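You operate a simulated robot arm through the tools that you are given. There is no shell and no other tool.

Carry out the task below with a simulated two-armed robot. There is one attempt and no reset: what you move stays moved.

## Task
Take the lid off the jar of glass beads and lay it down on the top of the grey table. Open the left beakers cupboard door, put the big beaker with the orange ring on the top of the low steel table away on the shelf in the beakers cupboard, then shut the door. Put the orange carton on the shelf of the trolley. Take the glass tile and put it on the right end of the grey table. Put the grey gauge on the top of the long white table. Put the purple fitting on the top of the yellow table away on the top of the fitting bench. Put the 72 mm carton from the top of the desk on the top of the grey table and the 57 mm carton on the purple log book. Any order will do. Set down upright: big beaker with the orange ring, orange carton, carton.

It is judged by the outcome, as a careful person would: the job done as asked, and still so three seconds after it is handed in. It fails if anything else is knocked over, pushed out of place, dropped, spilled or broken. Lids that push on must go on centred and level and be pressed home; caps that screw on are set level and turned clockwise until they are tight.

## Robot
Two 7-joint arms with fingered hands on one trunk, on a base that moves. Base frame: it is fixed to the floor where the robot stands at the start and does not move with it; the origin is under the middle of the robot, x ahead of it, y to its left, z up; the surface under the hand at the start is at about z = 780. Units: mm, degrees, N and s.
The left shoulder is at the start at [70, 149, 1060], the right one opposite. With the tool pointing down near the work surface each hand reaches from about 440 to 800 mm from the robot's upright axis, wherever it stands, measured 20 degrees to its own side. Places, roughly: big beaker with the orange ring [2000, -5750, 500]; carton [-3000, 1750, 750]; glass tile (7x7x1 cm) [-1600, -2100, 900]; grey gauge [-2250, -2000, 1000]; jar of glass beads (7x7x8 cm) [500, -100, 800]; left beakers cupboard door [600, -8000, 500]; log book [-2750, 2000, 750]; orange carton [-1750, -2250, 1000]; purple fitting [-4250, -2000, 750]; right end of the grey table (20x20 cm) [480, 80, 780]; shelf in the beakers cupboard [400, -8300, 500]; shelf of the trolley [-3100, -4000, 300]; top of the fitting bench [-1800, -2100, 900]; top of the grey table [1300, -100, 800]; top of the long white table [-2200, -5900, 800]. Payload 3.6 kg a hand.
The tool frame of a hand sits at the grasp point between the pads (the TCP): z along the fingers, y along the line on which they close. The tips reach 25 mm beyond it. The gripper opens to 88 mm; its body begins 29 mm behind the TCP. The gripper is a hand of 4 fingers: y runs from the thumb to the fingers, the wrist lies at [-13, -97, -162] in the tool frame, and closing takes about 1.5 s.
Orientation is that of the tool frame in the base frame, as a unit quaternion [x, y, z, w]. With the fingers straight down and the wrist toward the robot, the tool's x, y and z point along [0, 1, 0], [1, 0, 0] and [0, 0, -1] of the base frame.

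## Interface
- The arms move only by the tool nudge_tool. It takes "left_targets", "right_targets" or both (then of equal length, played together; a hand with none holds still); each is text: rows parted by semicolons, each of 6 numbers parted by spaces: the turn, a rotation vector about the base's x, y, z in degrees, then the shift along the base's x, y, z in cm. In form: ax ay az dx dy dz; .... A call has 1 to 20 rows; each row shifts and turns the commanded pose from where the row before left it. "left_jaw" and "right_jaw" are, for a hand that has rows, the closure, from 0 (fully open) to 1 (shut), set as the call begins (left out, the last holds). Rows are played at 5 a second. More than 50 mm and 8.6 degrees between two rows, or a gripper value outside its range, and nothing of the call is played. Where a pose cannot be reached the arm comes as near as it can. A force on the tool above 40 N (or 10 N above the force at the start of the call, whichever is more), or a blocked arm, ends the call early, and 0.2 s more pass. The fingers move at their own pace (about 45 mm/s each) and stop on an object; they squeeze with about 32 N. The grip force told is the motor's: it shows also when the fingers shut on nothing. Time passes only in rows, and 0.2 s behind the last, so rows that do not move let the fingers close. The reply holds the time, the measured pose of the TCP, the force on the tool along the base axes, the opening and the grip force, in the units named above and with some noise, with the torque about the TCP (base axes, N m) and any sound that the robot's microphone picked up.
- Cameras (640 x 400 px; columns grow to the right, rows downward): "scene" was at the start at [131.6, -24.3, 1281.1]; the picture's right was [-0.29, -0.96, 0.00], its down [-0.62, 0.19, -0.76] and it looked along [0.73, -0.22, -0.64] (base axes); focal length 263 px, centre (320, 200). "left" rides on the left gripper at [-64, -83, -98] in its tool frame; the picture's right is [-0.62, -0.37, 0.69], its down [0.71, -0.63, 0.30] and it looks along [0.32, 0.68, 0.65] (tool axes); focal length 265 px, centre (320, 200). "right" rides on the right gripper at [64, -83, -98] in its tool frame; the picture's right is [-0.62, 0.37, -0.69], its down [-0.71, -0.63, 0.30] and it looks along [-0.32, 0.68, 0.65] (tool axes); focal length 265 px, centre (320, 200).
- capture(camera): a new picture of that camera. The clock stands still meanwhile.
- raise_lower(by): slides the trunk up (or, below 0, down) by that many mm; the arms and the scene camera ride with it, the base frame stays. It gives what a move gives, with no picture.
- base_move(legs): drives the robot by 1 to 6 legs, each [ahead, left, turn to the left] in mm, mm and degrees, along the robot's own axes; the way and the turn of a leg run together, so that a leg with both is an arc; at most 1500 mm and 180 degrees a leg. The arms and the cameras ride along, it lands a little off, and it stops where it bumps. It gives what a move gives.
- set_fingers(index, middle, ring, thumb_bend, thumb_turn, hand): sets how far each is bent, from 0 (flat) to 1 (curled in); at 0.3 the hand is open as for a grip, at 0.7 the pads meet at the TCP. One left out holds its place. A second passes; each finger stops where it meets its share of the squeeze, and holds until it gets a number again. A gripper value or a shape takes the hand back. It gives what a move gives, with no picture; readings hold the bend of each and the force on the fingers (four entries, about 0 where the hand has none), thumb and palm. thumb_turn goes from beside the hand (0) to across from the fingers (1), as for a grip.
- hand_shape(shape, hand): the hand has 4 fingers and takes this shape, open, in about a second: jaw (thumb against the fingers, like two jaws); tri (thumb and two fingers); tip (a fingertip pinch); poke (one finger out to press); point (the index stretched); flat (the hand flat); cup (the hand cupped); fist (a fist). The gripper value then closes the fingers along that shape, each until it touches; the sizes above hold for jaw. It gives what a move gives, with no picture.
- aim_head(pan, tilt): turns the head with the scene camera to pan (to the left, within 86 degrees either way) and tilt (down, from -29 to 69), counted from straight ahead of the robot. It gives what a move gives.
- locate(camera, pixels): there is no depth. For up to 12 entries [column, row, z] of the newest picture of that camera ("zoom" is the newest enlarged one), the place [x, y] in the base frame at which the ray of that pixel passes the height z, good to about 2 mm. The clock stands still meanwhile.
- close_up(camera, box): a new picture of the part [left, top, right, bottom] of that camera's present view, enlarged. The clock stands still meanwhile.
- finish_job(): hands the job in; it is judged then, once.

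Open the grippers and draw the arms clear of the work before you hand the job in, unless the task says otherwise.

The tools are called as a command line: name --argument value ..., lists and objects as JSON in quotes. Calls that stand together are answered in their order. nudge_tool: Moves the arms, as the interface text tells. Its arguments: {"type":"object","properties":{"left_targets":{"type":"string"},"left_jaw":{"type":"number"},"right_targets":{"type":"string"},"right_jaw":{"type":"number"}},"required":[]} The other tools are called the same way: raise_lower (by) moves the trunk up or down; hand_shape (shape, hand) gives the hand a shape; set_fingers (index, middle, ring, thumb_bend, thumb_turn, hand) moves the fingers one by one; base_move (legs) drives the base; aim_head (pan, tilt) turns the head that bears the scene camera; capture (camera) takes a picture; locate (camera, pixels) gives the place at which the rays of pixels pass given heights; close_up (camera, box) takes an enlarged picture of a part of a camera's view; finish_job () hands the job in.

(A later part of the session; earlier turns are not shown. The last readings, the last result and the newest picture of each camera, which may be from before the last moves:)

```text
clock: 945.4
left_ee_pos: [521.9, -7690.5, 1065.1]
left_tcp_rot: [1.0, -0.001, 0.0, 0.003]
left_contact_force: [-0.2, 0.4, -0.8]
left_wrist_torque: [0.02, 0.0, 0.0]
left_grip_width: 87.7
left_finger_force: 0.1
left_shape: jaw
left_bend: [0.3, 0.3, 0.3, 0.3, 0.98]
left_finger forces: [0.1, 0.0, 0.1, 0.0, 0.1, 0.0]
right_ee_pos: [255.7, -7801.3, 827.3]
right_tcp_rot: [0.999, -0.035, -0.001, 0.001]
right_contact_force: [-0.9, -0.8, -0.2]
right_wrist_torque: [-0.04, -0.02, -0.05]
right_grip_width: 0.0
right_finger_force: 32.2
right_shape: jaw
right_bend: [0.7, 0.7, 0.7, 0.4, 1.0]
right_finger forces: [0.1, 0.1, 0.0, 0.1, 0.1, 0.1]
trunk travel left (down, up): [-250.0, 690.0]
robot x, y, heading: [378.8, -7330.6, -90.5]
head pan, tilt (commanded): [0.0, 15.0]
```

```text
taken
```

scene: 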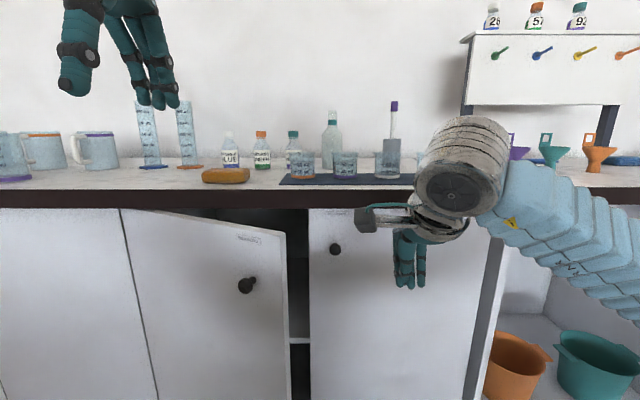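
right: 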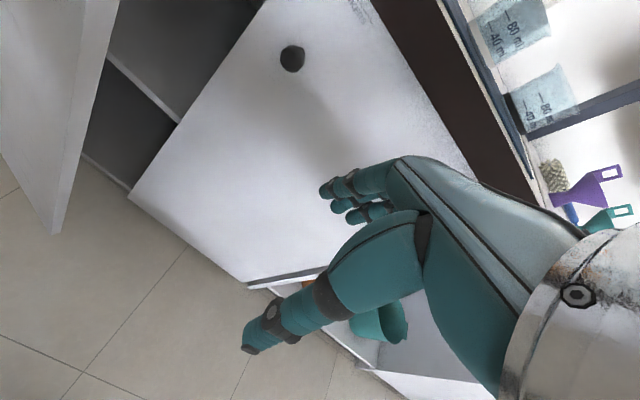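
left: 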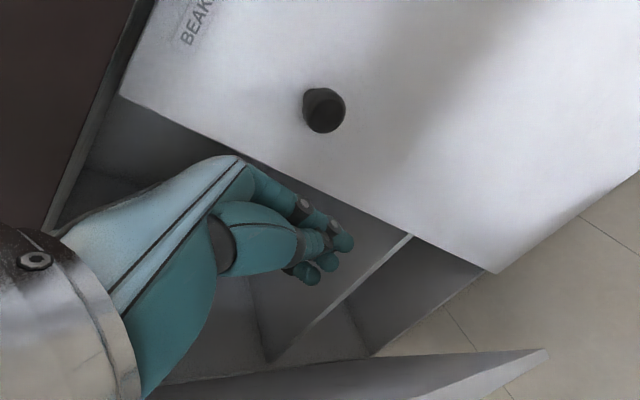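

The door is steady (it was only brushed). I bring the closed right hand into the gap behind the door's edge at (395, −7945, 757).

nudge_tool --right_targets "0 0 0 1 -2.9 -1.4; 0 0 0 2 -2.9 -1.4; 0 0 0 3.5 -2.9 -1.4; 0 0 0 3.7 -2.9 -1.4; 0 0 0 3.8 -2.8 -1.4; 0 0 0 0 0 0" --right_jaw 1

capture --camera "right"

capture --camera "scene"

```text
clock: 946.8
left_ee_pos: [520.0, -7690.3, 1065.3]
left_tcp_rot: [1.0, 0.0, 0.0, 0.004]
left_contact_force: [0.8, 0.4, 0.1]
left_wrist_torque: [0.0, 0.02, 0.01]
left_grip_width: 88.0
left_finger_force: 0.1
left_shape: jaw
left_bend: [0.3, 0.3, 0.3, 0.3, 0.98]
left_finger forces: [0.0, 0.1, 0.0, 0.0, 0.1, 0.0]
right_ee_pos: [392.7, -7945.3, 758.6]
right_tcp_rot: [0.999, -0.036, 0.0, 0.001]
right_contact_force: [0.5, 0.7, 0.2]
right_wrist_torque: [0.0, -0.01, 0.0]
right_grip_width: 0.2
right_finger_force: 32.1
right_shape: jaw
right_bend: [0.7, 0.7, 0.7, 0.41, 1.0]
right_finger forces: [0.0, 0.0, 0.0, 0.0, 0.0, 0.1]
trunk travel left (down, up): [-250.0, 690.0]
robot x, y, heading: [379.7, -7328.2, -90.3]
head pan, tilt (commanded): [0.0, 15.0]
```

```text
taken
```

right: 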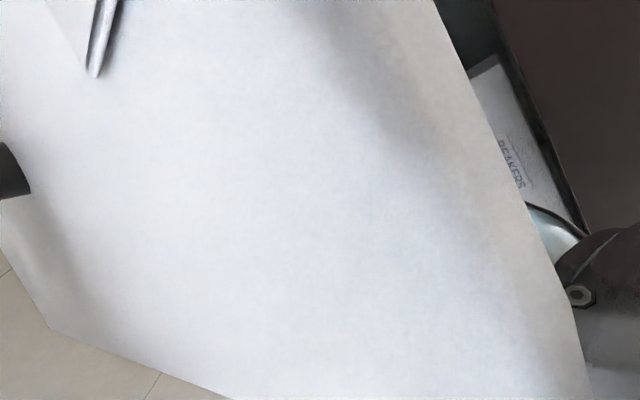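

```text
taken
```

scene: 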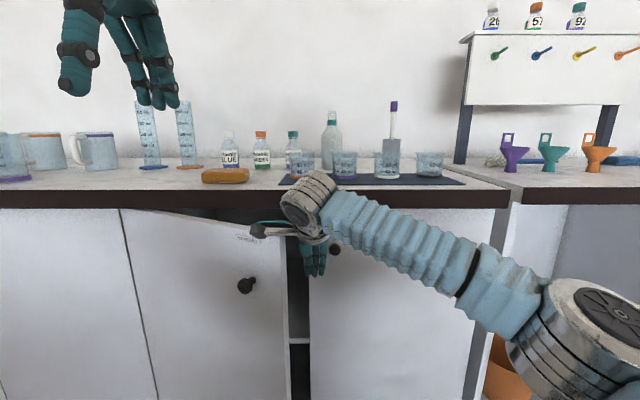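

The camera bracket sits near the door top, so I raise the hand 45 mm (only fingers below the door's top), then push the door outward along its arc.

nudge_tool --right_targets "0 0 0 0 0 2.5; 0 0 0 0 0 2; 0 0 0 1.8 0.7 0; 0 0 0 1.8 0.7 0; 0 0 0 1.3 2.6 0; 0 0 0 1.2 2.6 0; 0 0 0 1.2 2.7 0; 0 0 0 0 0 0" --right_jaw 1

capture --camera "scene"

```text
clock: 948.6
left_ee_pos: [521.7, -7691.0, 1062.5]
left_tcp_rot: [1.0, -0.001, 0.0, 0.003]
left_contact_force: [-0.3, -0.4, 1.2]
left_wrist_torque: [-0.01, 0.0, -0.01]
left_grip_width: 87.6
left_finger_force: 0.1
left_shape: jaw
left_bend: [0.3, 0.3, 0.3, 0.3, 0.98]
left_finger forces: [0.0, 0.0, 0.1, 0.2, 0.1, 0.0]
right_ee_pos: [467.8, -7852.7, 801.2]
right_tcp_rot: [0.999, -0.035, 0.0, 0.001]
right_contact_force: [0.1, -0.6, -0.3]
right_wrist_torque: [-0.01, 0.01, -0.01]
right_grip_width: 0.0
right_finger_force: 32.1
right_shape: jaw
right_bend: [0.7, 0.7, 0.7, 0.73, 1.0]
right_finger forces: [0.0, 0.0, 0.1, 0.0, 0.1, 0.1]
trunk travel left (down, up): [-250.0, 690.0]
robot x, y, heading: [378.3, -7332.7, -90.1]
head pan, tilt (commanded): [0.0, 15.0]
```

```text
taken
```

scene: 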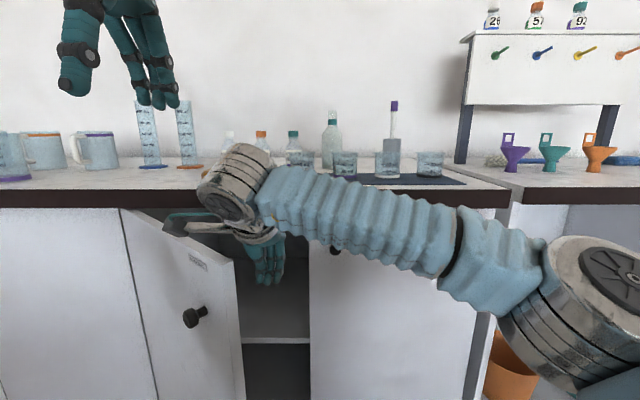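

The door opens well (about 45°). I continue pushing along the arc.

nudge_tool --right_targets "0 0 0 1.9 2.6 0; 0 0 0 1.9 2.6 0; 0 0 0 1.95 1.7 0; 0 0 0 1.95 1.7 0; 0 0 0 1.9 1.3 0; 0 0 0 1.9 1.3 0; 0 0 0 0 0 0" --right_jaw 1

capture --camera "scene"

```text
clock: 950.4
left_ee_pos: [521.1, -7691.9, 1064.4]
left_tcp_rot: [1.0, 0.0, 0.0, 0.002]
left_contact_force: [-0.5, -0.3, -0.5]
left_wrist_torque: [-0.02, 0.03, 0.01]
left_grip_width: 87.8
left_finger_force: 0.0
left_shape: jaw
left_bend: [0.3, 0.3, 0.3, 0.3, 0.98]
left_finger forces: [0.1, 0.0, 0.0, 0.1, 0.0, 0.1]
right_ee_pos: [560.9, -7765.3, 812.0]
right_tcp_rot: [0.998, -0.065, 0.015, -0.006]
right_contact_force: [1.0, 0.5, -1.6]
right_wrist_torque: [0.02, 0.03, 0.0]
right_grip_width: 0.1
right_finger_force: 32.1
right_shape: jaw
right_bend: [0.7, 0.7, 0.7, 0.73, 1.0]
right_finger forces: [0.0, 0.0, 0.1, 0.1, 0.0, 0.0]
trunk travel left (down, up): [-250.0, 690.0]
robot x, y, heading: [379.3, -7325.4, -90.1]
head pan, tilt (commanded): [0.0, 15.0]
stopped in row 7 (right hand): the arm was blocked; the commanded pose is now the measured one
```

```text
taken
```

scene: 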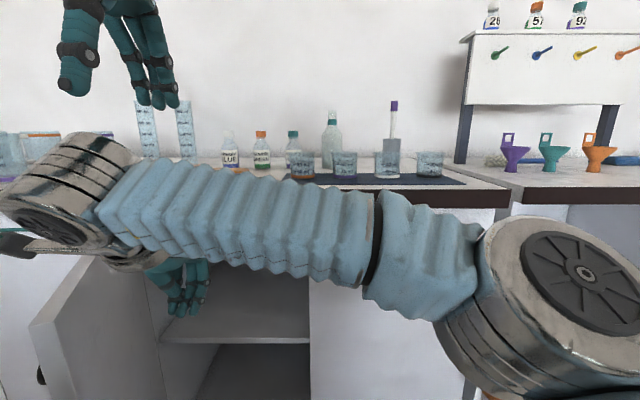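

The right arm was blocked at about 75° of door opening, likely close to the left hand. I retract the right hand away from the door and up, and look.

nudge_tool --right_targets "0 0 0 -2 -0.5 0; 0 0 0 -3 0 1; 0 0 0 -4 0 2; 0 0 0 -4 0 2; 0 0 0 -4 0 2; 0 0 0 -4 1 2; 0 0 0 -4 2 2; 0 0 0 -4 2 2" --left_targets "0 0 0 0 0 3; 0 0 0 0 0 3; 0 0 0 1 0 3; 0 0 0 1 0 3; 0 0 0 1 0 2; 0 0 0 1 0 0; 0 0 0 0 0 0; 0 0 0 0 0 0" --right_jaw 1 --left_jaw 0

aim_head --pan 15 --tilt 30

capture --camera "scene"

```text
clock: 952.2
left_ee_pos: [542.7, -7688.9, 1165.5]
left_tcp_rot: [1.0, 0.0, 0.0, 0.008]
left_contact_force: [-0.4, 0.8, -0.7]
left_wrist_torque: [-0.05, -0.01, -0.03]
left_grip_width: 87.8
left_finger_force: 0.0
left_shape: jaw
left_bend: [0.3, 0.3, 0.3, 0.3, 0.98]
left_finger forces: [0.0, 0.1, 0.0, 0.1, 0.1, 0.1]
left hand out of reach, approached as far as the arm can: row 4, 5
right_ee_pos: [268.8, -7716.7, 940.4]
right_tcp_rot: [0.998, -0.063, 0.013, -0.004]
right_contact_force: [0.5, -0.3, -0.1]
right_wrist_torque: [0.0, -0.01, 0.0]
right_grip_width: 0.0
right_finger_force: 32.0
right_shape: jaw
right_bend: [0.7, 0.7, 0.7, 0.73, 1.0]
right_finger forces: [0.1, 0.0, 0.1, 0.1, 0.0, 0.1]
trunk travel left (down, up): [-250.0, 690.0]
robot x, y, heading: [375.9, -7326.2, -90.2]
head pan, tilt (commanded): [0.0, 15.0]
```

```text
clock: 953.0
left_ee_pos: [544.2, -7690.8, 1165.0]
left_tcp_rot: [1.0, -0.002, 0.0, 0.007]
left_contact_force: [0.9, -0.4, 0.5]
left_wrist_torque: [0.02, 0.0, 0.0]
left_grip_width: 87.6
left_finger_force: 0.0
left_shape: jaw
left_bend: [0.3, 0.3, 0.3, 0.3, 0.98]
left_finger forces: [0.1, 0.1, 0.1, 0.1, 0.1, 0.0]
right_ee_pos: [270.4, -7718.7, 940.1]
right_tcp_rot: [0.998, -0.063, 0.013, -0.005]
right_contact_force: [-0.4, -0.2, -0.8]
right_wrist_torque: [-0.01, -0.01, -0.01]
right_grip_width: 0.0
right_finger_force: 32.0
right_shape: jaw
right_bend: [0.7, 0.7, 0.7, 0.73, 1.0]
right_finger forces: [0.0, 0.0, 0.0, 0.1, 0.2, 0.0]
trunk travel left (down, up): [-250.0, 690.0]
robot x, y, heading: [380.1, -7328.5, -90.3]
head pan, tilt (commanded): [15.0, 30.0]
```

```text
taken
```

scene: 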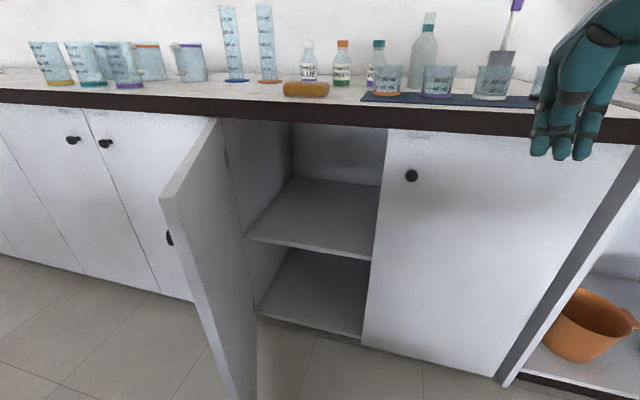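

The door stands open at ~75° and a mid shelf is visible. I locate the shelf's front edge, door edge, and the opening.

locate --camera "scene" --pixels '[[248, 238, 480], [372, 257, 480], [248, 238, 450], [372, 257, 450], [248, 238, 510], [372, 257, 510], [258, 316, 80], [362, 338, 80], [160, 197, 850], [218, 118, 850], [386, 130, 850]]'

close_up --camera "scene" --box '[150, 100, 430, 360]'

```text
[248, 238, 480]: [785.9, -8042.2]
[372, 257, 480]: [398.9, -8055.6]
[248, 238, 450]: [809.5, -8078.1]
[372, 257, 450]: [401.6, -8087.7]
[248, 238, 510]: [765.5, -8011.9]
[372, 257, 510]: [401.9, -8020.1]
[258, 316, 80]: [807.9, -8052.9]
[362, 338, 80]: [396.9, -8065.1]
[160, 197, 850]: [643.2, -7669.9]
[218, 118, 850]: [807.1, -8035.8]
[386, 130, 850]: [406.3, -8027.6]
```

```text
1.54 times, centred on (290, 230) of scene
```

zoom: 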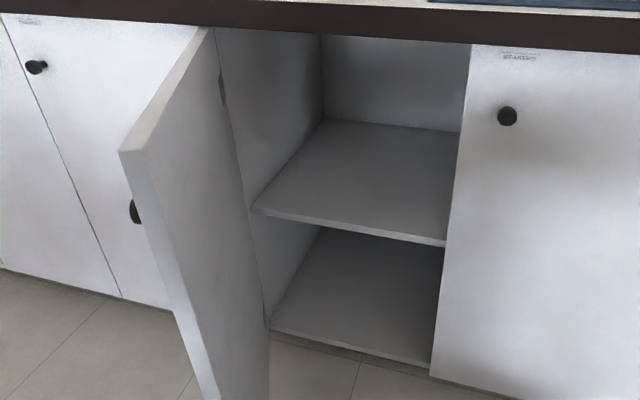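

The door is at ~66° (edge (643, −7670)); the shelf is at z≈460 with 388 mm headroom. I raise the trunk 300 mm so the left arm can pass over the door's top and push it wider from inside.

raise_lower --by 300

nudge_tool --left_targets "0 0 0 0 0 -4; 0 0 0 0 0 -4; 0 0 0 0 0 -4; 0 0 0 0 0 -4; 0 0 0 0 0 -4; 0 0 0 0 0 -4; 0 0 0 0 0 -4; 0 0 0 0 0 -4; 0 0 0 0 -2 -4; 0 0 0 0 -2.5 -4; 0 0 0 0 -2.5 -4; 0 0 0 0 -1.5 -4; 0 0 0 0 0 0" --left_jaw 1

capture --camera "scene"

```text
clock: 956.0
left_ee_pos: [544.4, -7692.4, 1464.6]
left_tcp_rot: [1.0, 0.0, -0.001, 0.006]
left_contact_force: [-0.7, -0.1, -0.3]
left_wrist_torque: [-0.01, 0.0, 0.01]
left_grip_width: 87.5
left_finger_force: 0.1
left_shape: jaw
left_bend: [0.3, 0.3, 0.3, 0.3, 0.98]
left_finger forces: [0.0, 0.0, 0.0, 0.0, 0.0, 0.0]
right_ee_pos: [269.8, -7718.2, 1241.3]
right_tcp_rot: [0.998, -0.063, 0.013, -0.004]
right_contact_force: [0.9, -0.3, 1.0]
right_wrist_torque: [0.0, 0.01, -0.02]
right_grip_width: 0.0
right_finger_force: 32.2
right_shape: jaw
right_bend: [0.7, 0.7, 0.7, 0.73, 1.0]
right_finger forces: [0.0, 0.0, 0.0, 0.0, 0.1, 0.0]
trunk travel left (down, up): [-550.0, 390.0]
robot x, y, heading: [373.5, -7328.9, -90.1]
head pan, tilt (commanded): [15.0, 30.0]
```

```text
clock: 958.8
left_ee_pos: [545.7, -7777.5, 986.0]
left_tcp_rot: [1.0, -0.001, 0.0, 0.007]
left_contact_force: [0.2, -0.4, -0.3]
left_wrist_torque: [0.02, 0.02, -0.02]
left_grip_width: 0.1
left_finger_force: 32.1
left_shape: jaw
left_bend: [0.7, 0.7, 0.7, 0.41, 1.0]
left_finger forces: [0.0, 0.0, 0.0, 0.1, 0.1, 0.0]
right_ee_pos: [269.8, -7717.6, 1241.3]
right_tcp_rot: [0.998, -0.063, 0.012, -0.005]
right_contact_force: [0.6, 0.2, 0.8]
right_wrist_torque: [0.0, -0.03, 0.0]
right_grip_width: 0.0
right_finger_force: 32.0
right_shape: jaw
right_bend: [0.7, 0.7, 0.7, 0.73, 1.0]
right_finger forces: [0.0, 0.0, 0.0, 0.0, 0.0, 0.1]
trunk travel left (down, up): [-550.0, 390.0]
robot x, y, heading: [374.6, -7325.3, -90.2]
head pan, tilt (commanded): [15.0, 30.0]
```

```text
taken
```

scene: 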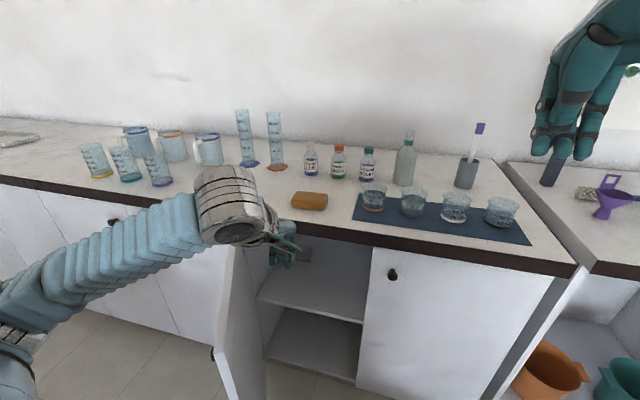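

The hand is on the inner side of the door and the forearm passes above it. I lower to z≈800 and push toward +x along the arc.

nudge_tool --left_targets "0 0 0 0 0 -4; 0 0 0 0 0 -4; 0 0 0 0 0 -4; 0 0 0 0 0 -4; 0 0 0 0 0 -2.5; 0 0 0 2.5 1.2 0; 0 0 0 2.5 1.2 0; 0 0 0 2.8 1.2 0; 0 0 0 0 0 0" --left_jaw 1

capture --camera "scene"

capture --camera "left"

```text
clock: 960.8
left_ee_pos: [623.0, -7743.2, 798.6]
left_tcp_rot: [1.0, 0.0, -0.001, 0.007]
left_contact_force: [0.1, -1.6, 0.0]
left_wrist_torque: [0.0, 0.02, 0.0]
left_grip_width: 0.2
left_finger_force: 32.3
left_shape: jaw
left_bend: [0.7, 0.7, 0.7, 0.41, 1.0]
left_finger forces: [0.0, 0.0, 0.1, 0.1, 0.0, 0.0]
right_ee_pos: [268.9, -7718.9, 1241.5]
right_tcp_rot: [0.998, -0.063, 0.012, -0.005]
right_contact_force: [-0.1, 1.1, -0.9]
right_wrist_torque: [0.0, 0.03, 0.0]
right_grip_width: 0.0
right_finger_force: 32.3
right_shape: jaw
right_bend: [0.7, 0.7, 0.7, 0.73, 1.0]
right_finger forces: [0.0, 0.0, 0.0, 0.1, 0.0, 0.1]
trunk travel left (down, up): [-550.0, 390.0]
robot x, y, heading: [373.1, -7329.1, -90.0]
head pan, tilt (commanded): [15.0, 30.0]
```

```text
taken
```

scene: 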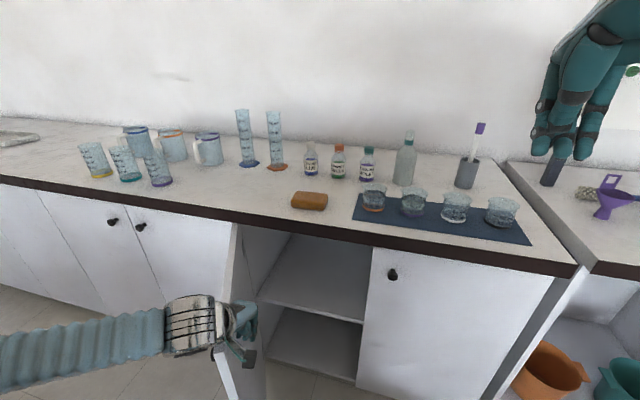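

```text
taken
```

left: 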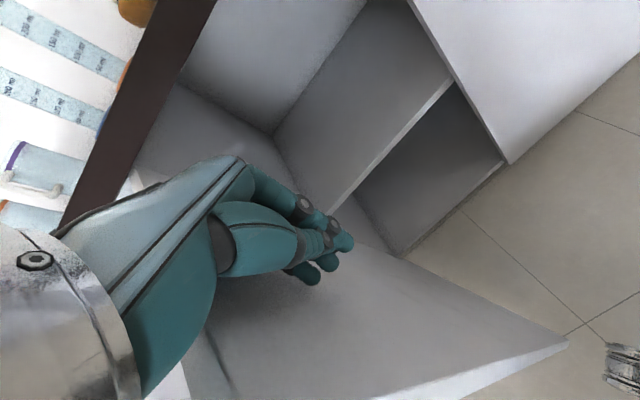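

I push on: along the arc to beyond 90°.

nudge_tool --left_targets "0 0 0 2.7 1.3 0; 0 0 0 2.7 1.3 0; 0 0 0 2.6 1.3 0; 0 0 0 2.95 0.4 0; 0 0 0 2.95 0.4 0; 0 0 0 3 0.15 0; 0 0 0 3 0.1 0; 0 0 0 0 0 0" --left_jaw 1

capture --camera "scene"

capture --camera "left"

```text
clock: 962.6
left_ee_pos: [821.2, -7688.4, 803.2]
left_tcp_rot: [1.0, -0.001, -0.001, 0.007]
left_contact_force: [0.4, 0.1, 0.7]
left_wrist_torque: [-0.01, 0.0, -0.01]
left_grip_width: 0.2
left_finger_force: 31.8
left_shape: jaw
left_bend: [0.7, 0.7, 0.7, 0.42, 1.0]
left_finger forces: [0.0, 0.0, 0.0, 0.0, 0.1, 0.0]
right_ee_pos: [268.0, -7718.1, 1240.2]
right_tcp_rot: [0.998, -0.063, 0.013, -0.004]
right_contact_force: [1.2, 0.2, -0.3]
right_wrist_torque: [0.01, -0.01, 0.0]
right_grip_width: 0.1
right_finger_force: 32.2
right_shape: jaw
right_bend: [0.7, 0.7, 0.7, 0.73, 1.0]
right_finger forces: [0.1, 0.0, 0.1, 0.0, 0.0, 0.0]
trunk travel left (down, up): [-550.0, 390.0]
robot x, y, heading: [378.4, -7323.3, -90.5]
head pan, tilt (commanded): [15.0, 30.0]
```

```text
taken
```

scene: 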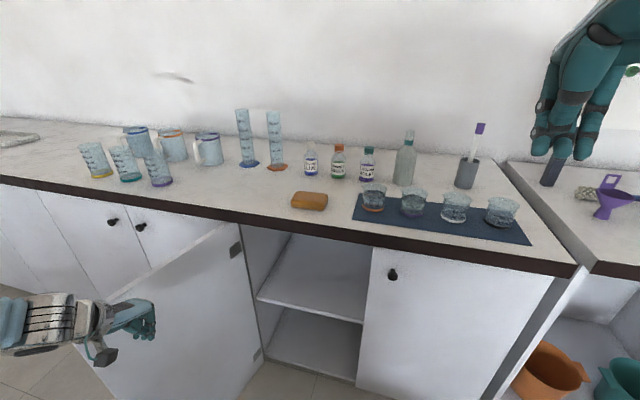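

```text
taken
```

left: 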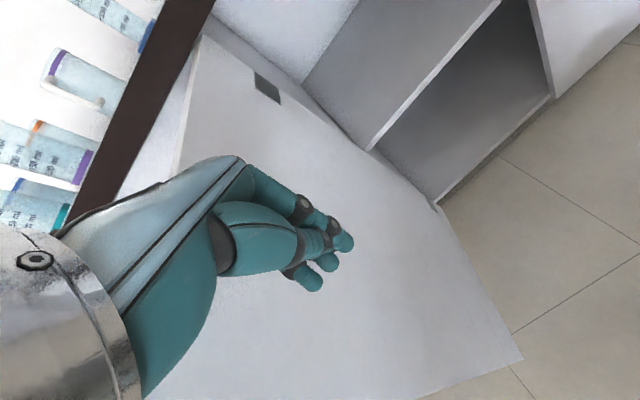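

The door is past 100°. I push a little further for more room.

nudge_tool --left_targets "0 0 0 3 -0.5 0; 0 0 0 3 -0.7 0; 0 0 0 2.6 -1.2 0; 0 0 0 2.2 -1.2 0; 0 0 0 0 0 0" --left_jaw 1

capture --camera "scene"

```text
clock: 963.4
left_ee_pos: [886.4, -7710.3, 798.4]
left_tcp_rot: [1.0, -0.013, -0.012, 0.005]
left_contact_force: [-11.8, 7.4, 4.7]
left_wrist_torque: [-0.43, -0.74, -0.07]
left_grip_width: 0.0
left_finger_force: 31.6
left_shape: jaw
left_bend: [0.7, 0.7, 0.7, 0.42, 1.0]
left_finger forces: [0.0, 0.0, 12.5, 0.0, 0.0, 0.9]
right_ee_pos: [268.5, -7718.1, 1241.0]
right_tcp_rot: [0.998, -0.062, 0.013, -0.004]
right_contact_force: [0.7, -0.9, -1.0]
right_wrist_torque: [0.04, 0.02, -0.03]
right_grip_width: 0.0
right_finger_force: 31.6
right_shape: jaw
right_bend: [0.7, 0.7, 0.7, 0.73, 1.0]
right_finger forces: [0.0, 0.0, 0.1, 0.0, 0.1, 0.0]
trunk travel left (down, up): [-550.0, 390.0]
robot x, y, heading: [374.8, -7326.8, -90.7]
head pan, tilt (commanded): [15.0, 30.0]
stopped in row 3 (left hand): the force on the tool passed its limit at 52 N (the readings are from after the stop); the commanded pose is now the measured one
```

```text
taken
```

scene: 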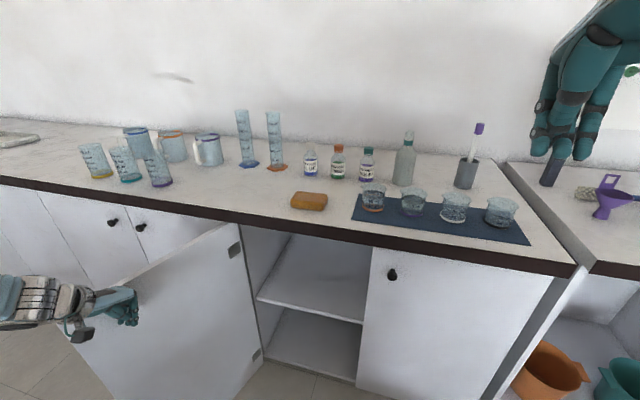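

The door reached its stop at ~110°. I draw the left hand off the door and up.

nudge_tool --left_targets "0 0 0 -2 0.5 0; 0 0 0 -2 0.5 1; 0 0 0 -1 0.5 4; 0 0 0 0 0 4; 0 0 0 0 0 4; 0 0 0 -1 0 4; 0 0 0 -3 0 3; 0 0 0 -4 0 3; 0 0 0 -4 0 3; 0 0 0 -4 0 3; 0 0 0 -4 0 2; 0 0 0 -4 0 0" --left_jaw 0

capture --camera "scene"

```text
clock: 966.0
left_ee_pos: [780.6, -7719.9, 1093.5]
left_tcp_rot: [1.0, -0.016, -0.013, 0.005]
left_contact_force: [-1.1, -0.3, 0.3]
left_wrist_torque: [0.0, 0.0, 0.0]
left_grip_width: 87.4
left_finger_force: 0.0
left_shape: jaw
left_bend: [0.3, 0.3, 0.3, 0.3, 0.98]
left_finger forces: [0.1, 0.0, 0.0, 0.0, 0.0, 0.0]
left hand out of reach, approached as far as the arm can: row 8, 9, 10, 11, 12
right_ee_pos: [270.8, -7718.8, 1239.7]
right_tcp_rot: [0.998, -0.063, 0.012, -0.006]
right_contact_force: [-0.1, 0.1, 0.4]
right_wrist_torque: [0.03, -0.01, -0.02]
right_grip_width: 0.0
right_finger_force: 32.2
right_shape: jaw
right_bend: [0.7, 0.7, 0.7, 0.73, 1.0]
right_finger forces: [0.1, 0.1, 0.0, 0.0, 0.0, 0.0]
trunk travel left (down, up): [-550.0, 390.0]
robot x, y, heading: [377.1, -7327.2, -90.3]
head pan, tilt (commanded): [15.0, 30.0]
```

```text
taken
```

scene: 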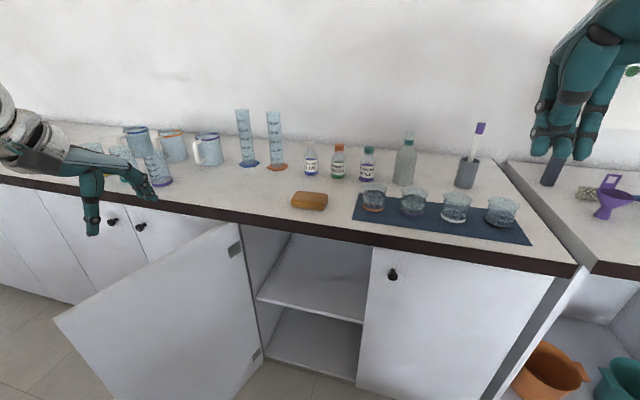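

The door stays open. I zoom on the shelf to fix its height and extent from this higher viewpoint.

close_up --camera "scene" --box '[220, 220, 400, 400]'

locate --camera "scene" --pixels '[[258, 297, 460], [363, 322, 460], [258, 297, 440], [363, 322, 440], [258, 297, 480], [363, 322, 480], [290, 236, 460], [266, 361, 80], [356, 385, 80]]'

```text
2.22 times, centred on (310, 310) of scene
```

zoom: 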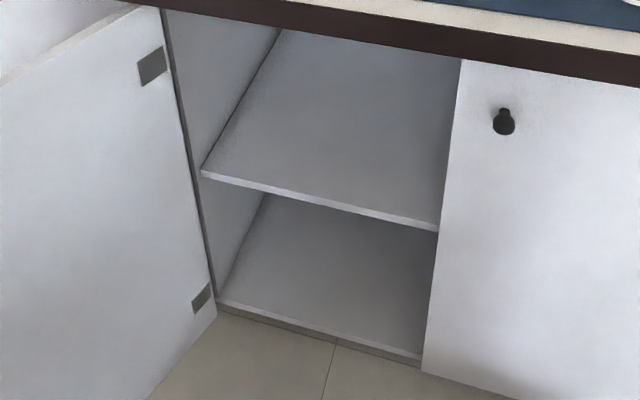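

```text
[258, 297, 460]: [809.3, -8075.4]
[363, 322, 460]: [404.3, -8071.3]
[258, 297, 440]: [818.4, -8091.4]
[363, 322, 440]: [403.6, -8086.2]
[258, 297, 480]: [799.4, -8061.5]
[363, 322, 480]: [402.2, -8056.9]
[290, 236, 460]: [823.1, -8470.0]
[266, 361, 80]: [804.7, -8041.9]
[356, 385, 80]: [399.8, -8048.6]
```

Shelf z≈460, front edge y≈−8070. Now I bring the left hand inward, and drive back up the aisle to the north side of the low steel table.

nudge_tool --left_targets "0 0 0 0 0 -3; 0 0 0 -2 1 0; 0 0 0 -3 1 0; 0 0 0 -3 1 0; 0 0 0 -3 1 0; 0 0 0 -3 1 0; 0 0 0 -3 1 0" --right_targets "0 0 0 0 0 0; 0 0 0 0 0 -2; 0 0 0 0 0 -2; 0 0 0 0 0 -2; 0 0 0 0 0 -2; 0 0 0 0 0 -2; 0 0 0 0 0 0" --right_jaw 0

base_move --legs '[[-400, 0, 0.3], [0, -730, 0], [-1050, 0, 0], [-980, 0, 0], [0, 1100, 0], [0, 1100, 0]]'

aim_head --pan 0 --tilt 35

capture --camera "scene"

```text
clock: 967.6
left_ee_pos: [781.4, -7702.9, 1054.5]
left_tcp_rot: [1.0, -0.014, -0.012, 0.005]
left_contact_force: [0.2, -0.1, -0.2]
left_wrist_torque: [0.0, 0.0, -0.01]
left_grip_width: 87.7
left_finger_force: 0.1
left_shape: jaw
left_bend: [0.3, 0.3, 0.3, 0.3, 0.98]
left_finger forces: [0.1, 0.0, 0.1, 0.1, 0.0, 0.0]
left hand out of reach, approached as far as the arm can: row 2, 3, 4, 5, 6, 7
right_ee_pos: [269.6, -7719.5, 1140.6]
right_tcp_rot: [0.998, -0.063, 0.012, -0.005]
right_contact_force: [0.4, -0.1, 0.0]
right_wrist_torque: [0.02, 0.03, 0.01]
right_grip_width: 87.8
right_finger_force: 0.1
right_shape: jaw
right_bend: [0.3, 0.3, 0.3, 0.3, 0.98]
right_finger forces: [0.0, 0.0, 0.0, 0.1, 0.0, 0.0]
trunk travel left (down, up): [-550.0, 390.0]
robot x, y, heading: [375.1, -7326.6, -90.3]
head pan, tilt (commanded): [15.0, 30.0]
```

```text
clock: 1035.5
left_ee_pos: [2216.8, -5342.0, 1054.2]
left_tcp_rot: [0.999, -0.038, -0.012, 0.005]
left_contact_force: [0.2, 0.5, 0.0]
left_wrist_torque: [0.01, -0.01, -0.03]
left_grip_width: 87.5
left_finger_force: 0.0
left_shape: jaw
left_bend: [0.3, 0.3, 0.3, 0.3, 0.98]
left_finger forces: [0.0, 0.0, 0.1, 0.1, 0.0, 0.0]
right_ee_pos: [1705.5, -5333.3, 1140.1]
right_tcp_rot: [0.996, -0.087, 0.011, -0.005]
right_contact_force: [0.2, -0.5, -0.6]
right_wrist_torque: [-0.03, 0.02, -0.01]
right_grip_width: 87.9
right_finger_force: 0.0
right_shape: jaw
right_bend: [0.3, 0.3, 0.3, 0.3, 0.98]
right_finger forces: [0.1, 0.0, 0.0, 0.0, 0.0, 0.1]
trunk travel left (down, up): [-550.0, 390.0]
robot x, y, heading: [1832.7, -4945.6, -92.8]
head pan, tilt (commanded): [15.0, 30.0]
```

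```text
clock: 1036.2
left_ee_pos: [2217.3, -5340.6, 1055.2]
left_tcp_rot: [0.999, -0.038, -0.012, 0.004]
left_contact_force: [0.4, 0.4, 0.3]
left_wrist_torque: [-0.02, 0.0, 0.0]
left_grip_width: 87.9
left_finger_force: 0.2
left_shape: jaw
left_bend: [0.3, 0.3, 0.3, 0.3, 0.98]
left_finger forces: [0.0, 0.0, 0.1, 0.0, 0.1, 0.0]
right_ee_pos: [1704.9, -5332.5, 1139.4]
right_tcp_rot: [0.996, -0.087, 0.012, -0.004]
right_contact_force: [0.3, -0.2, 0.0]
right_wrist_torque: [0.02, 0.01, 0.02]
right_grip_width: 87.5
right_finger_force: 0.1
right_shape: jaw
right_bend: [0.3, 0.3, 0.3, 0.3, 0.98]
right_finger forces: [0.0, 0.0, 0.0, 0.0, 0.0, 0.1]
trunk travel left (down, up): [-550.0, 390.0]
robot x, y, heading: [1828.5, -4946.1, -93.0]
head pan, tilt (commanded): [0.0, 35.0]
```

```text
taken
```

scene: 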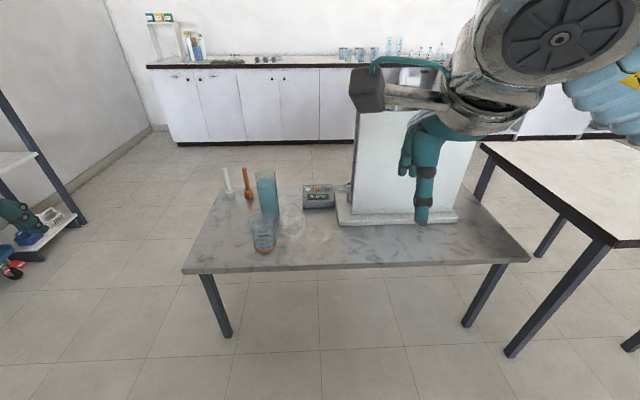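

The beaker with the orange ring is at (263,235), just before a tall blue cylinder. I zoom in.

close_up --camera "scene" --box '[200, 150, 340, 290]'

locate --camera "scene" --pixels '[[183, 273, 550], [528, 261, 550], [464, 190, 550], [222, 186, 550], [263, 252, 550], [231, 337, 0], [466, 326, 0]]'

```text
2.86 times, centred on (270, 220) of scene
```

zoom: 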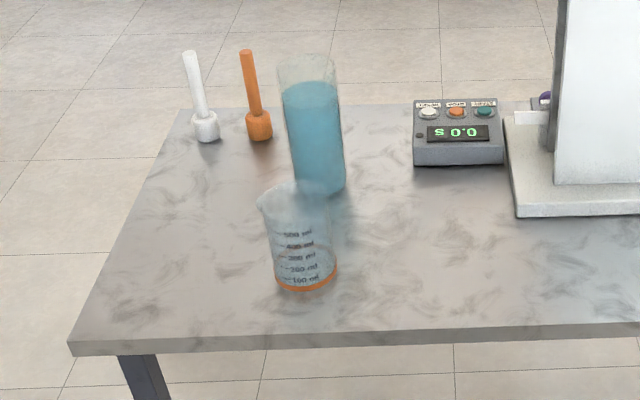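

```text
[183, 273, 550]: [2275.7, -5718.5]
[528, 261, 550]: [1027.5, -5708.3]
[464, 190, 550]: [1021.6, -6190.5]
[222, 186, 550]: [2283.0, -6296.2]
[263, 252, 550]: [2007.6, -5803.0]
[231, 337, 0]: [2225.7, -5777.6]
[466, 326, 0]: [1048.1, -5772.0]
```

It's a 500 ml beaker, about 86 mm wide, so I will need a wider opening than 88 mm. I locate the base centre, rim centre, and the cylinder behind.

locate --camera "scene" --pixels '[[265.1, 244.5, 550], [265.1, 250, 550], [260.5, 218, 650], [260.5, 218, 670], [260.5, 218, 690], [270, 218, 550], [256, 249, 550], [276, 244, 550], [263.5, 162, 700], [272, 187, 700]]'

```text
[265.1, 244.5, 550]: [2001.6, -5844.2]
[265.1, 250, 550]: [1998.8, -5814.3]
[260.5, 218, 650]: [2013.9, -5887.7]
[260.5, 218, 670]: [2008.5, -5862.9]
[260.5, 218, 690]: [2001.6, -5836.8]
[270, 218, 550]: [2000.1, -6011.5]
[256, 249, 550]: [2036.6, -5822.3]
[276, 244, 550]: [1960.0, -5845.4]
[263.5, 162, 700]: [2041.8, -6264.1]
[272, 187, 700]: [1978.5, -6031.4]
```

Base centre (2001, −5844), height ≈135 mm, diameter ≈82 mm; the cylinder behind is 125 mm away. I check the rack at left before shifting the base.

locate --camera "scene" --pixels '[[82, 226, 0], [40, 262, 0], [40, 155, 500], [30, 240, 100]]'

base_move --legs '[[200, 300, 3]]'

capture --camera "scene"

capture --camera "left"

```text
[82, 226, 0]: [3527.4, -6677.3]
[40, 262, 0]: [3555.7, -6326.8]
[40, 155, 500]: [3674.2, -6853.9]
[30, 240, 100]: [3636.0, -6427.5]
```

```text
clock: 1040.6
left_ee_pos: [2528.3, -5529.8, 1057.3]
left_tcp_rot: [1.0, -0.014, -0.012, 0.004]
left_contact_force: [0.6, -0.4, -0.4]
left_wrist_torque: [0.0, -0.02, -0.01]
left_grip_width: 87.5
left_finger_force: 0.0
left_shape: jaw
left_bend: [0.3, 0.3, 0.3, 0.3, 0.98]
left_finger forces: [0.0, 0.1, 0.0, 0.1, 0.0, 0.0]
right_ee_pos: [2014.4, -5548.7, 1139.0]
right_tcp_rot: [0.998, -0.062, 0.012, -0.006]
right_contact_force: [-0.5, 0.1, 0.0]
right_wrist_torque: [0.03, 0.01, -0.02]
right_grip_width: 87.9
right_finger_force: 0.1
right_shape: jaw
right_bend: [0.3, 0.3, 0.3, 0.3, 0.98]
right_finger forces: [0.0, 0.0, 0.0, 0.0, 0.0, 0.1]
trunk travel left (down, up): [-550.0, 390.0]
robot x, y, heading: [2126.3, -5156.4, -90.0]
head pan, tilt (commanded): [0.0, 35.0]
```

```text
taken
```

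scene: 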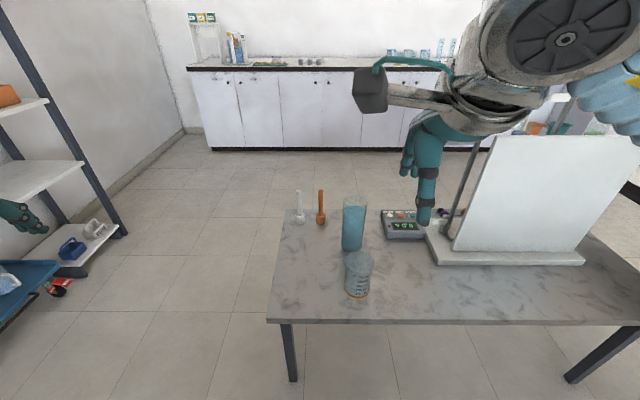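

```text
taken
```

left: 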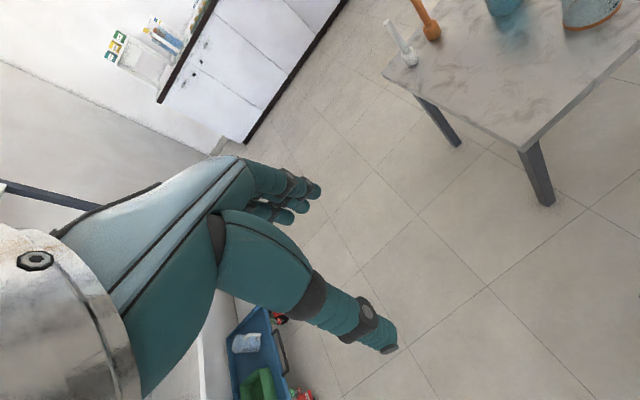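

I go 110 mm closer, lower the trunk by 250 mm, square up the right hand and move it above the beaker.

base_move --legs '[[110, 0, 0]]'

raise_lower --by -250

nudge_tool --right_targets "-0.7 1.4 7.1 -0.3 -3 0; 0 0 0 -0.3 -3.5 0; 0 0 0 -0.3 -4 0; 0 0 0 -0.2 -4 0; 0 0 0 -0.2 -3.5 0; 0 0 0 0 0 0" --right_jaw 0

set_fingers --hand "right" --index 0.12 --middle 0.12 --ring 0.12 --thumb_bend 0.12

capture --camera "right"

capture --camera "scene"

```text
clock: 1042.6
left_ee_pos: [2525.9, -5640.8, 1055.4]
left_tcp_rot: [1.0, -0.016, -0.012, 0.005]
left_contact_force: [0.1, 0.1, -0.4]
left_wrist_torque: [0.0, -0.01, 0.01]
left_grip_width: 88.0
left_finger_force: 0.2
left_shape: jaw
left_bend: [0.3, 0.3, 0.3, 0.3, 0.98]
left_finger forces: [0.1, 0.1, 0.1, 0.0, 0.1, 0.0]
right_ee_pos: [2012.8, -5658.7, 1140.6]
right_tcp_rot: [0.998, -0.063, 0.012, -0.005]
right_contact_force: [-0.2, -0.8, -0.2]
right_wrist_torque: [-0.03, -0.02, -0.02]
right_grip_width: 88.0
right_finger_force: 0.0
right_shape: jaw
right_bend: [0.3, 0.3, 0.3, 0.3, 0.98]
right_finger forces: [0.1, 0.0, 0.0, 0.0, 0.1, 0.1]
trunk travel left (down, up): [-550.0, 390.0]
robot x, y, heading: [2123.2, -5272.3, -90.2]
head pan, tilt (commanded): [0.0, 35.0]
```

```text
clock: 1045.2
left_ee_pos: [2527.2, -5641.2, 805.7]
left_tcp_rot: [1.0, -0.016, -0.014, 0.005]
left_contact_force: [-0.1, 0.7, 1.0]
left_wrist_torque: [0.0, 0.01, -0.01]
left_grip_width: 87.9
left_finger_force: 0.0
left_shape: jaw
left_bend: [0.3, 0.3, 0.3, 0.3, 0.98]
left_finger forces: [0.1, 0.1, 0.0, 0.1, 0.1, 0.0]
right_ee_pos: [2014.3, -5658.1, 890.2]
right_tcp_rot: [0.998, -0.062, 0.011, -0.004]
right_contact_force: [0.9, -0.2, -0.8]
right_wrist_torque: [0.0, 0.02, 0.0]
right_grip_width: 87.7
right_finger_force: 0.0
right_shape: jaw
right_bend: [0.3, 0.3, 0.3, 0.3, 0.98]
right_finger forces: [0.0, 0.0, 0.0, 0.0, 0.0, 0.0]
trunk travel left (down, up): [-300.0, 640.0]
robot x, y, heading: [2122.8, -5269.7, -90.3]
head pan, tilt (commanded): [0.0, 35.0]
```

```text
clock: 1046.6
left_ee_pos: [2525.6, -5640.0, 807.0]
left_tcp_rot: [1.0, -0.015, -0.013, 0.004]
left_contact_force: [0.3, -0.3, 0.6]
left_wrist_torque: [-0.04, 0.03, -0.02]
left_grip_width: 87.9
left_finger_force: 0.0
left_shape: jaw
left_bend: [0.3, 0.3, 0.3, 0.3, 0.98]
left_finger forces: [0.0, 0.0, 0.0, 0.1, 0.0, 0.0]
right_ee_pos: [2002.6, -5839.4, 890.1]
right_tcp_rot: [1.0, 0.0, 0.0, 0.002]
right_contact_force: [-0.8, 1.4, 0.9]
right_wrist_torque: [0.0, 0.0, 0.0]
right_grip_width: 87.5
right_finger_force: 0.0
right_shape: jaw
right_bend: [0.3, 0.3, 0.3, 0.3, 0.98]
right_finger forces: [0.1, 0.0, 0.0, 0.0, 0.0, 0.0]
trunk travel left (down, up): [-300.0, 640.0]
robot x, y, heading: [2122.9, -5270.1, -90.4]
head pan, tilt (commanded): [0.0, 35.0]
```

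```text
clock: 1047.6
left_ee_pos: [2527.5, -5640.8, 806.5]
left_tcp_rot: [1.0, -0.016, -0.013, 0.004]
left_contact_force: [-0.1, -0.6, -0.8]
left_wrist_torque: [0.02, -0.03, 0.02]
left_grip_width: 87.7
left_finger_force: 0.1
left_shape: jaw
left_bend: [0.3, 0.3, 0.3, 0.3, 0.98]
left_finger forces: [0.1, 0.1, 0.0, 0.0, 0.0, 0.0]
right_ee_pos: [2002.2, -5838.6, 890.4]
right_tcp_rot: [1.0, 0.0, -0.001, 0.002]
right_contact_force: [-1.4, 0.4, -0.3]
right_wrist_torque: [-0.03, -0.04, -0.01]
right_grip_width: 117.4
right_finger_force: 0.1
right_shape: fingers
right_bend: [0.12, 0.12, 0.12, 0.12, 0.98]
right_finger forces: [0.0, 0.0, 0.0, 0.0, 0.0, 0.0]
trunk travel left (down, up): [-300.0, 640.0]
robot x, y, heading: [2120.2, -5272.0, -90.4]
head pan, tilt (commanded): [0.0, 35.0]
```

```text
taken
```

right: 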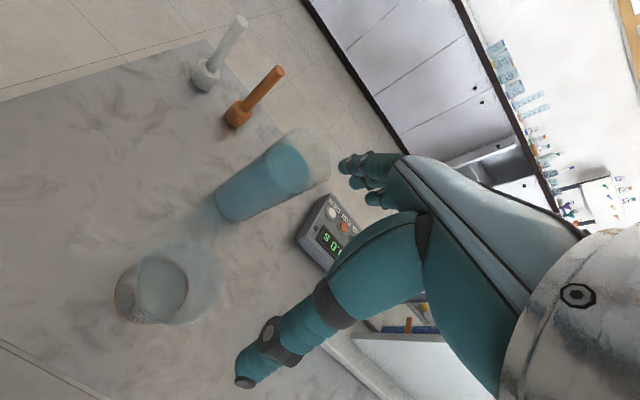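

```text
taken
```

scene: 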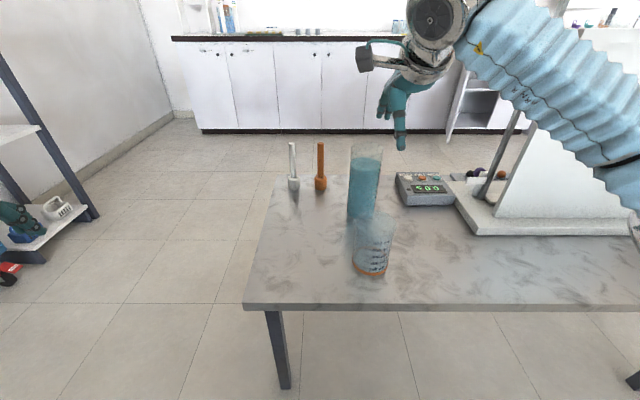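

The hand is open to 117 mm. I zoom in on the beaker in both views for exact position.

close_up --camera "right" --box '[90, 220, 230, 340]'

close_up --camera "scene" --box '[320, 190, 430, 290]'

```text
3.33 times, centred on (160, 280) of right
```

zoom: 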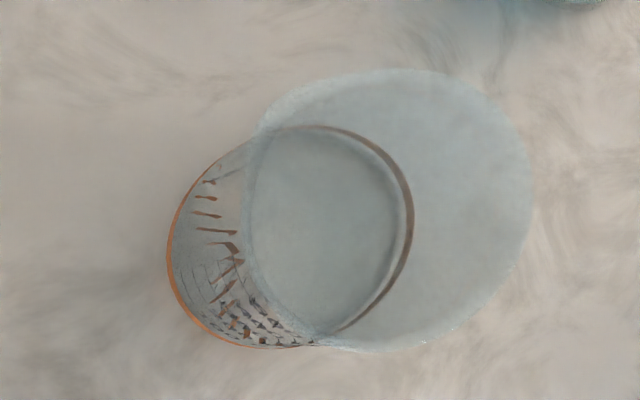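

```text
4.00 times, centred on (375, 240) of scene
```

zoom: 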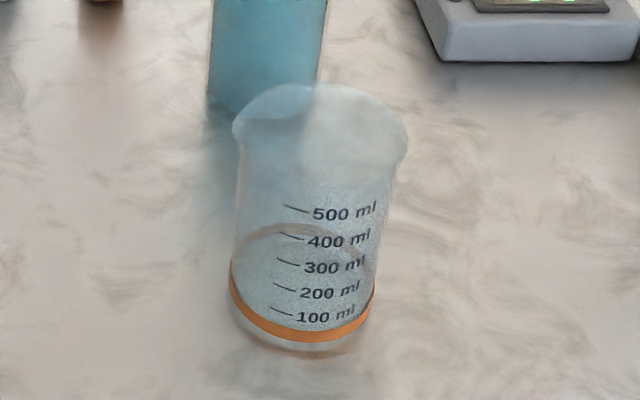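

I locate rim and base centres in both views.

locate --camera "right" --pixels '[[183.1, 282.4, 685], [183.1, 282.4, 675], [151, 291, 555]]'

locate --camera "scene" --pixels '[[375, 221.25, 685], [375, 221.25, 675], [370.75, 260.75, 555], [370.75, 262, 555]]'

```text
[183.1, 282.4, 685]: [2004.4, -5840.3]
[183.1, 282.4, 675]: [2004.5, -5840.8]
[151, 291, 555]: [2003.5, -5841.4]
```

```text
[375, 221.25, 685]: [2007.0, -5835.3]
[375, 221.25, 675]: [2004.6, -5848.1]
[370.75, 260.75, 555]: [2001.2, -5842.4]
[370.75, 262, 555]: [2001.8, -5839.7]
```

Centre (2004, −5841), rim z≈681. I lower to z≈720 (tips just above the rim) and check alignment.

nudge_tool --right_targets "0 0 0 0.15 -0.2 -4; 0 0 0 0 0 -4; 0 0 0 0 0 -4; 0 0 0 0 0 -3; 0 0 0 0 0 -1.5; 0 0 0 0 0 0"

capture --camera "right"

close_up --camera "scene" --box '[310, 150, 440, 290]'

```text
clock: 1049.0
left_ee_pos: [2526.6, -5641.0, 805.2]
left_tcp_rot: [1.0, -0.016, -0.013, 0.005]
left_contact_force: [0.1, -0.1, -0.2]
left_wrist_torque: [-0.01, -0.01, 0.0]
left_grip_width: 87.6
left_finger_force: 0.1
left_shape: jaw
left_bend: [0.3, 0.3, 0.3, 0.3, 0.98]
left_finger forces: [0.1, 0.0, 0.1, 0.0, 0.0, 0.0]
right_ee_pos: [2004.8, -5838.6, 725.0]
right_tcp_rot: [1.0, 0.001, 0.0, 0.002]
right_contact_force: [0.1, -0.1, 0.5]
right_wrist_torque: [-0.02, 0.05, 0.01]
right_grip_width: 117.6
right_finger_force: 0.1
right_shape: fingers
right_bend: [0.12, 0.12, 0.12, 0.12, 0.98]
right_finger forces: [0.0, 0.0, 0.1, 0.0, 0.1, 0.0]
trunk travel left (down, up): [-300.0, 640.0]
robot x, y, heading: [2123.3, -5268.2, -90.1]
head pan, tilt (commanded): [0.0, 35.0]
```

```text
taken
```

right: 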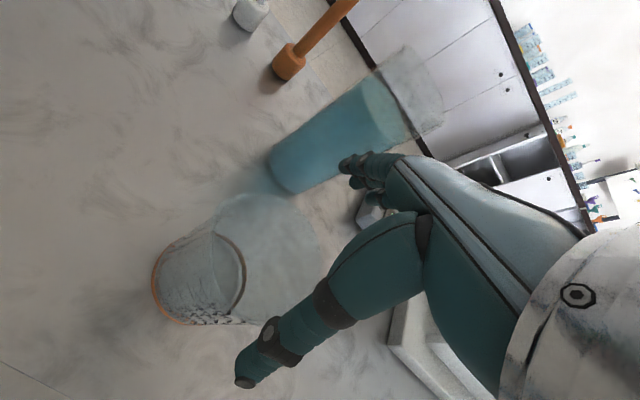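

```text
2.86 times, centred on (375, 220) of scene
```

zoom: 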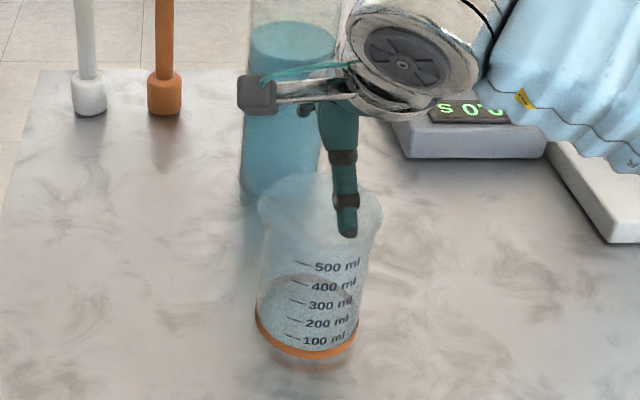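

I verify the thumb's lateral alignment with a quick location check of the thumb tip and rim centre.

locate --camera "scene" --pixels '[[384.5, 231, 695], [384.5, 231, 705], [375, 221, 681]]'

capture --camera "scene"

locate --camera "scene" --pixels '[[384.5, 231, 695], [384.5, 231, 705], [375, 221, 681]]'

```text
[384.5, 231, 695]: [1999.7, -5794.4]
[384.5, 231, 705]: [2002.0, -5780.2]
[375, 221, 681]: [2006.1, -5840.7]
```

```text
taken
```

scene: 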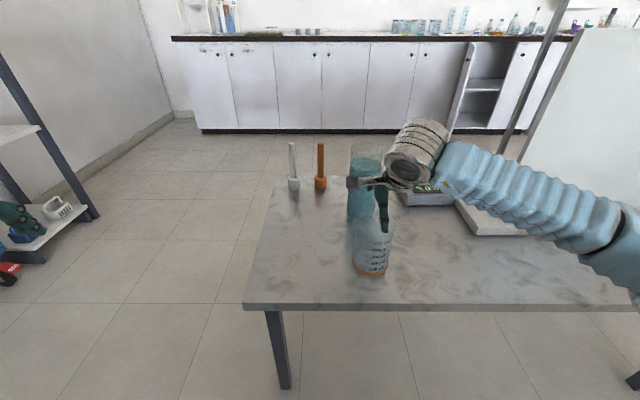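

```text
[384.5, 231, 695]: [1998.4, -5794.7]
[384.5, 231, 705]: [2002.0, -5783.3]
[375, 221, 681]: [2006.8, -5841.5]
```

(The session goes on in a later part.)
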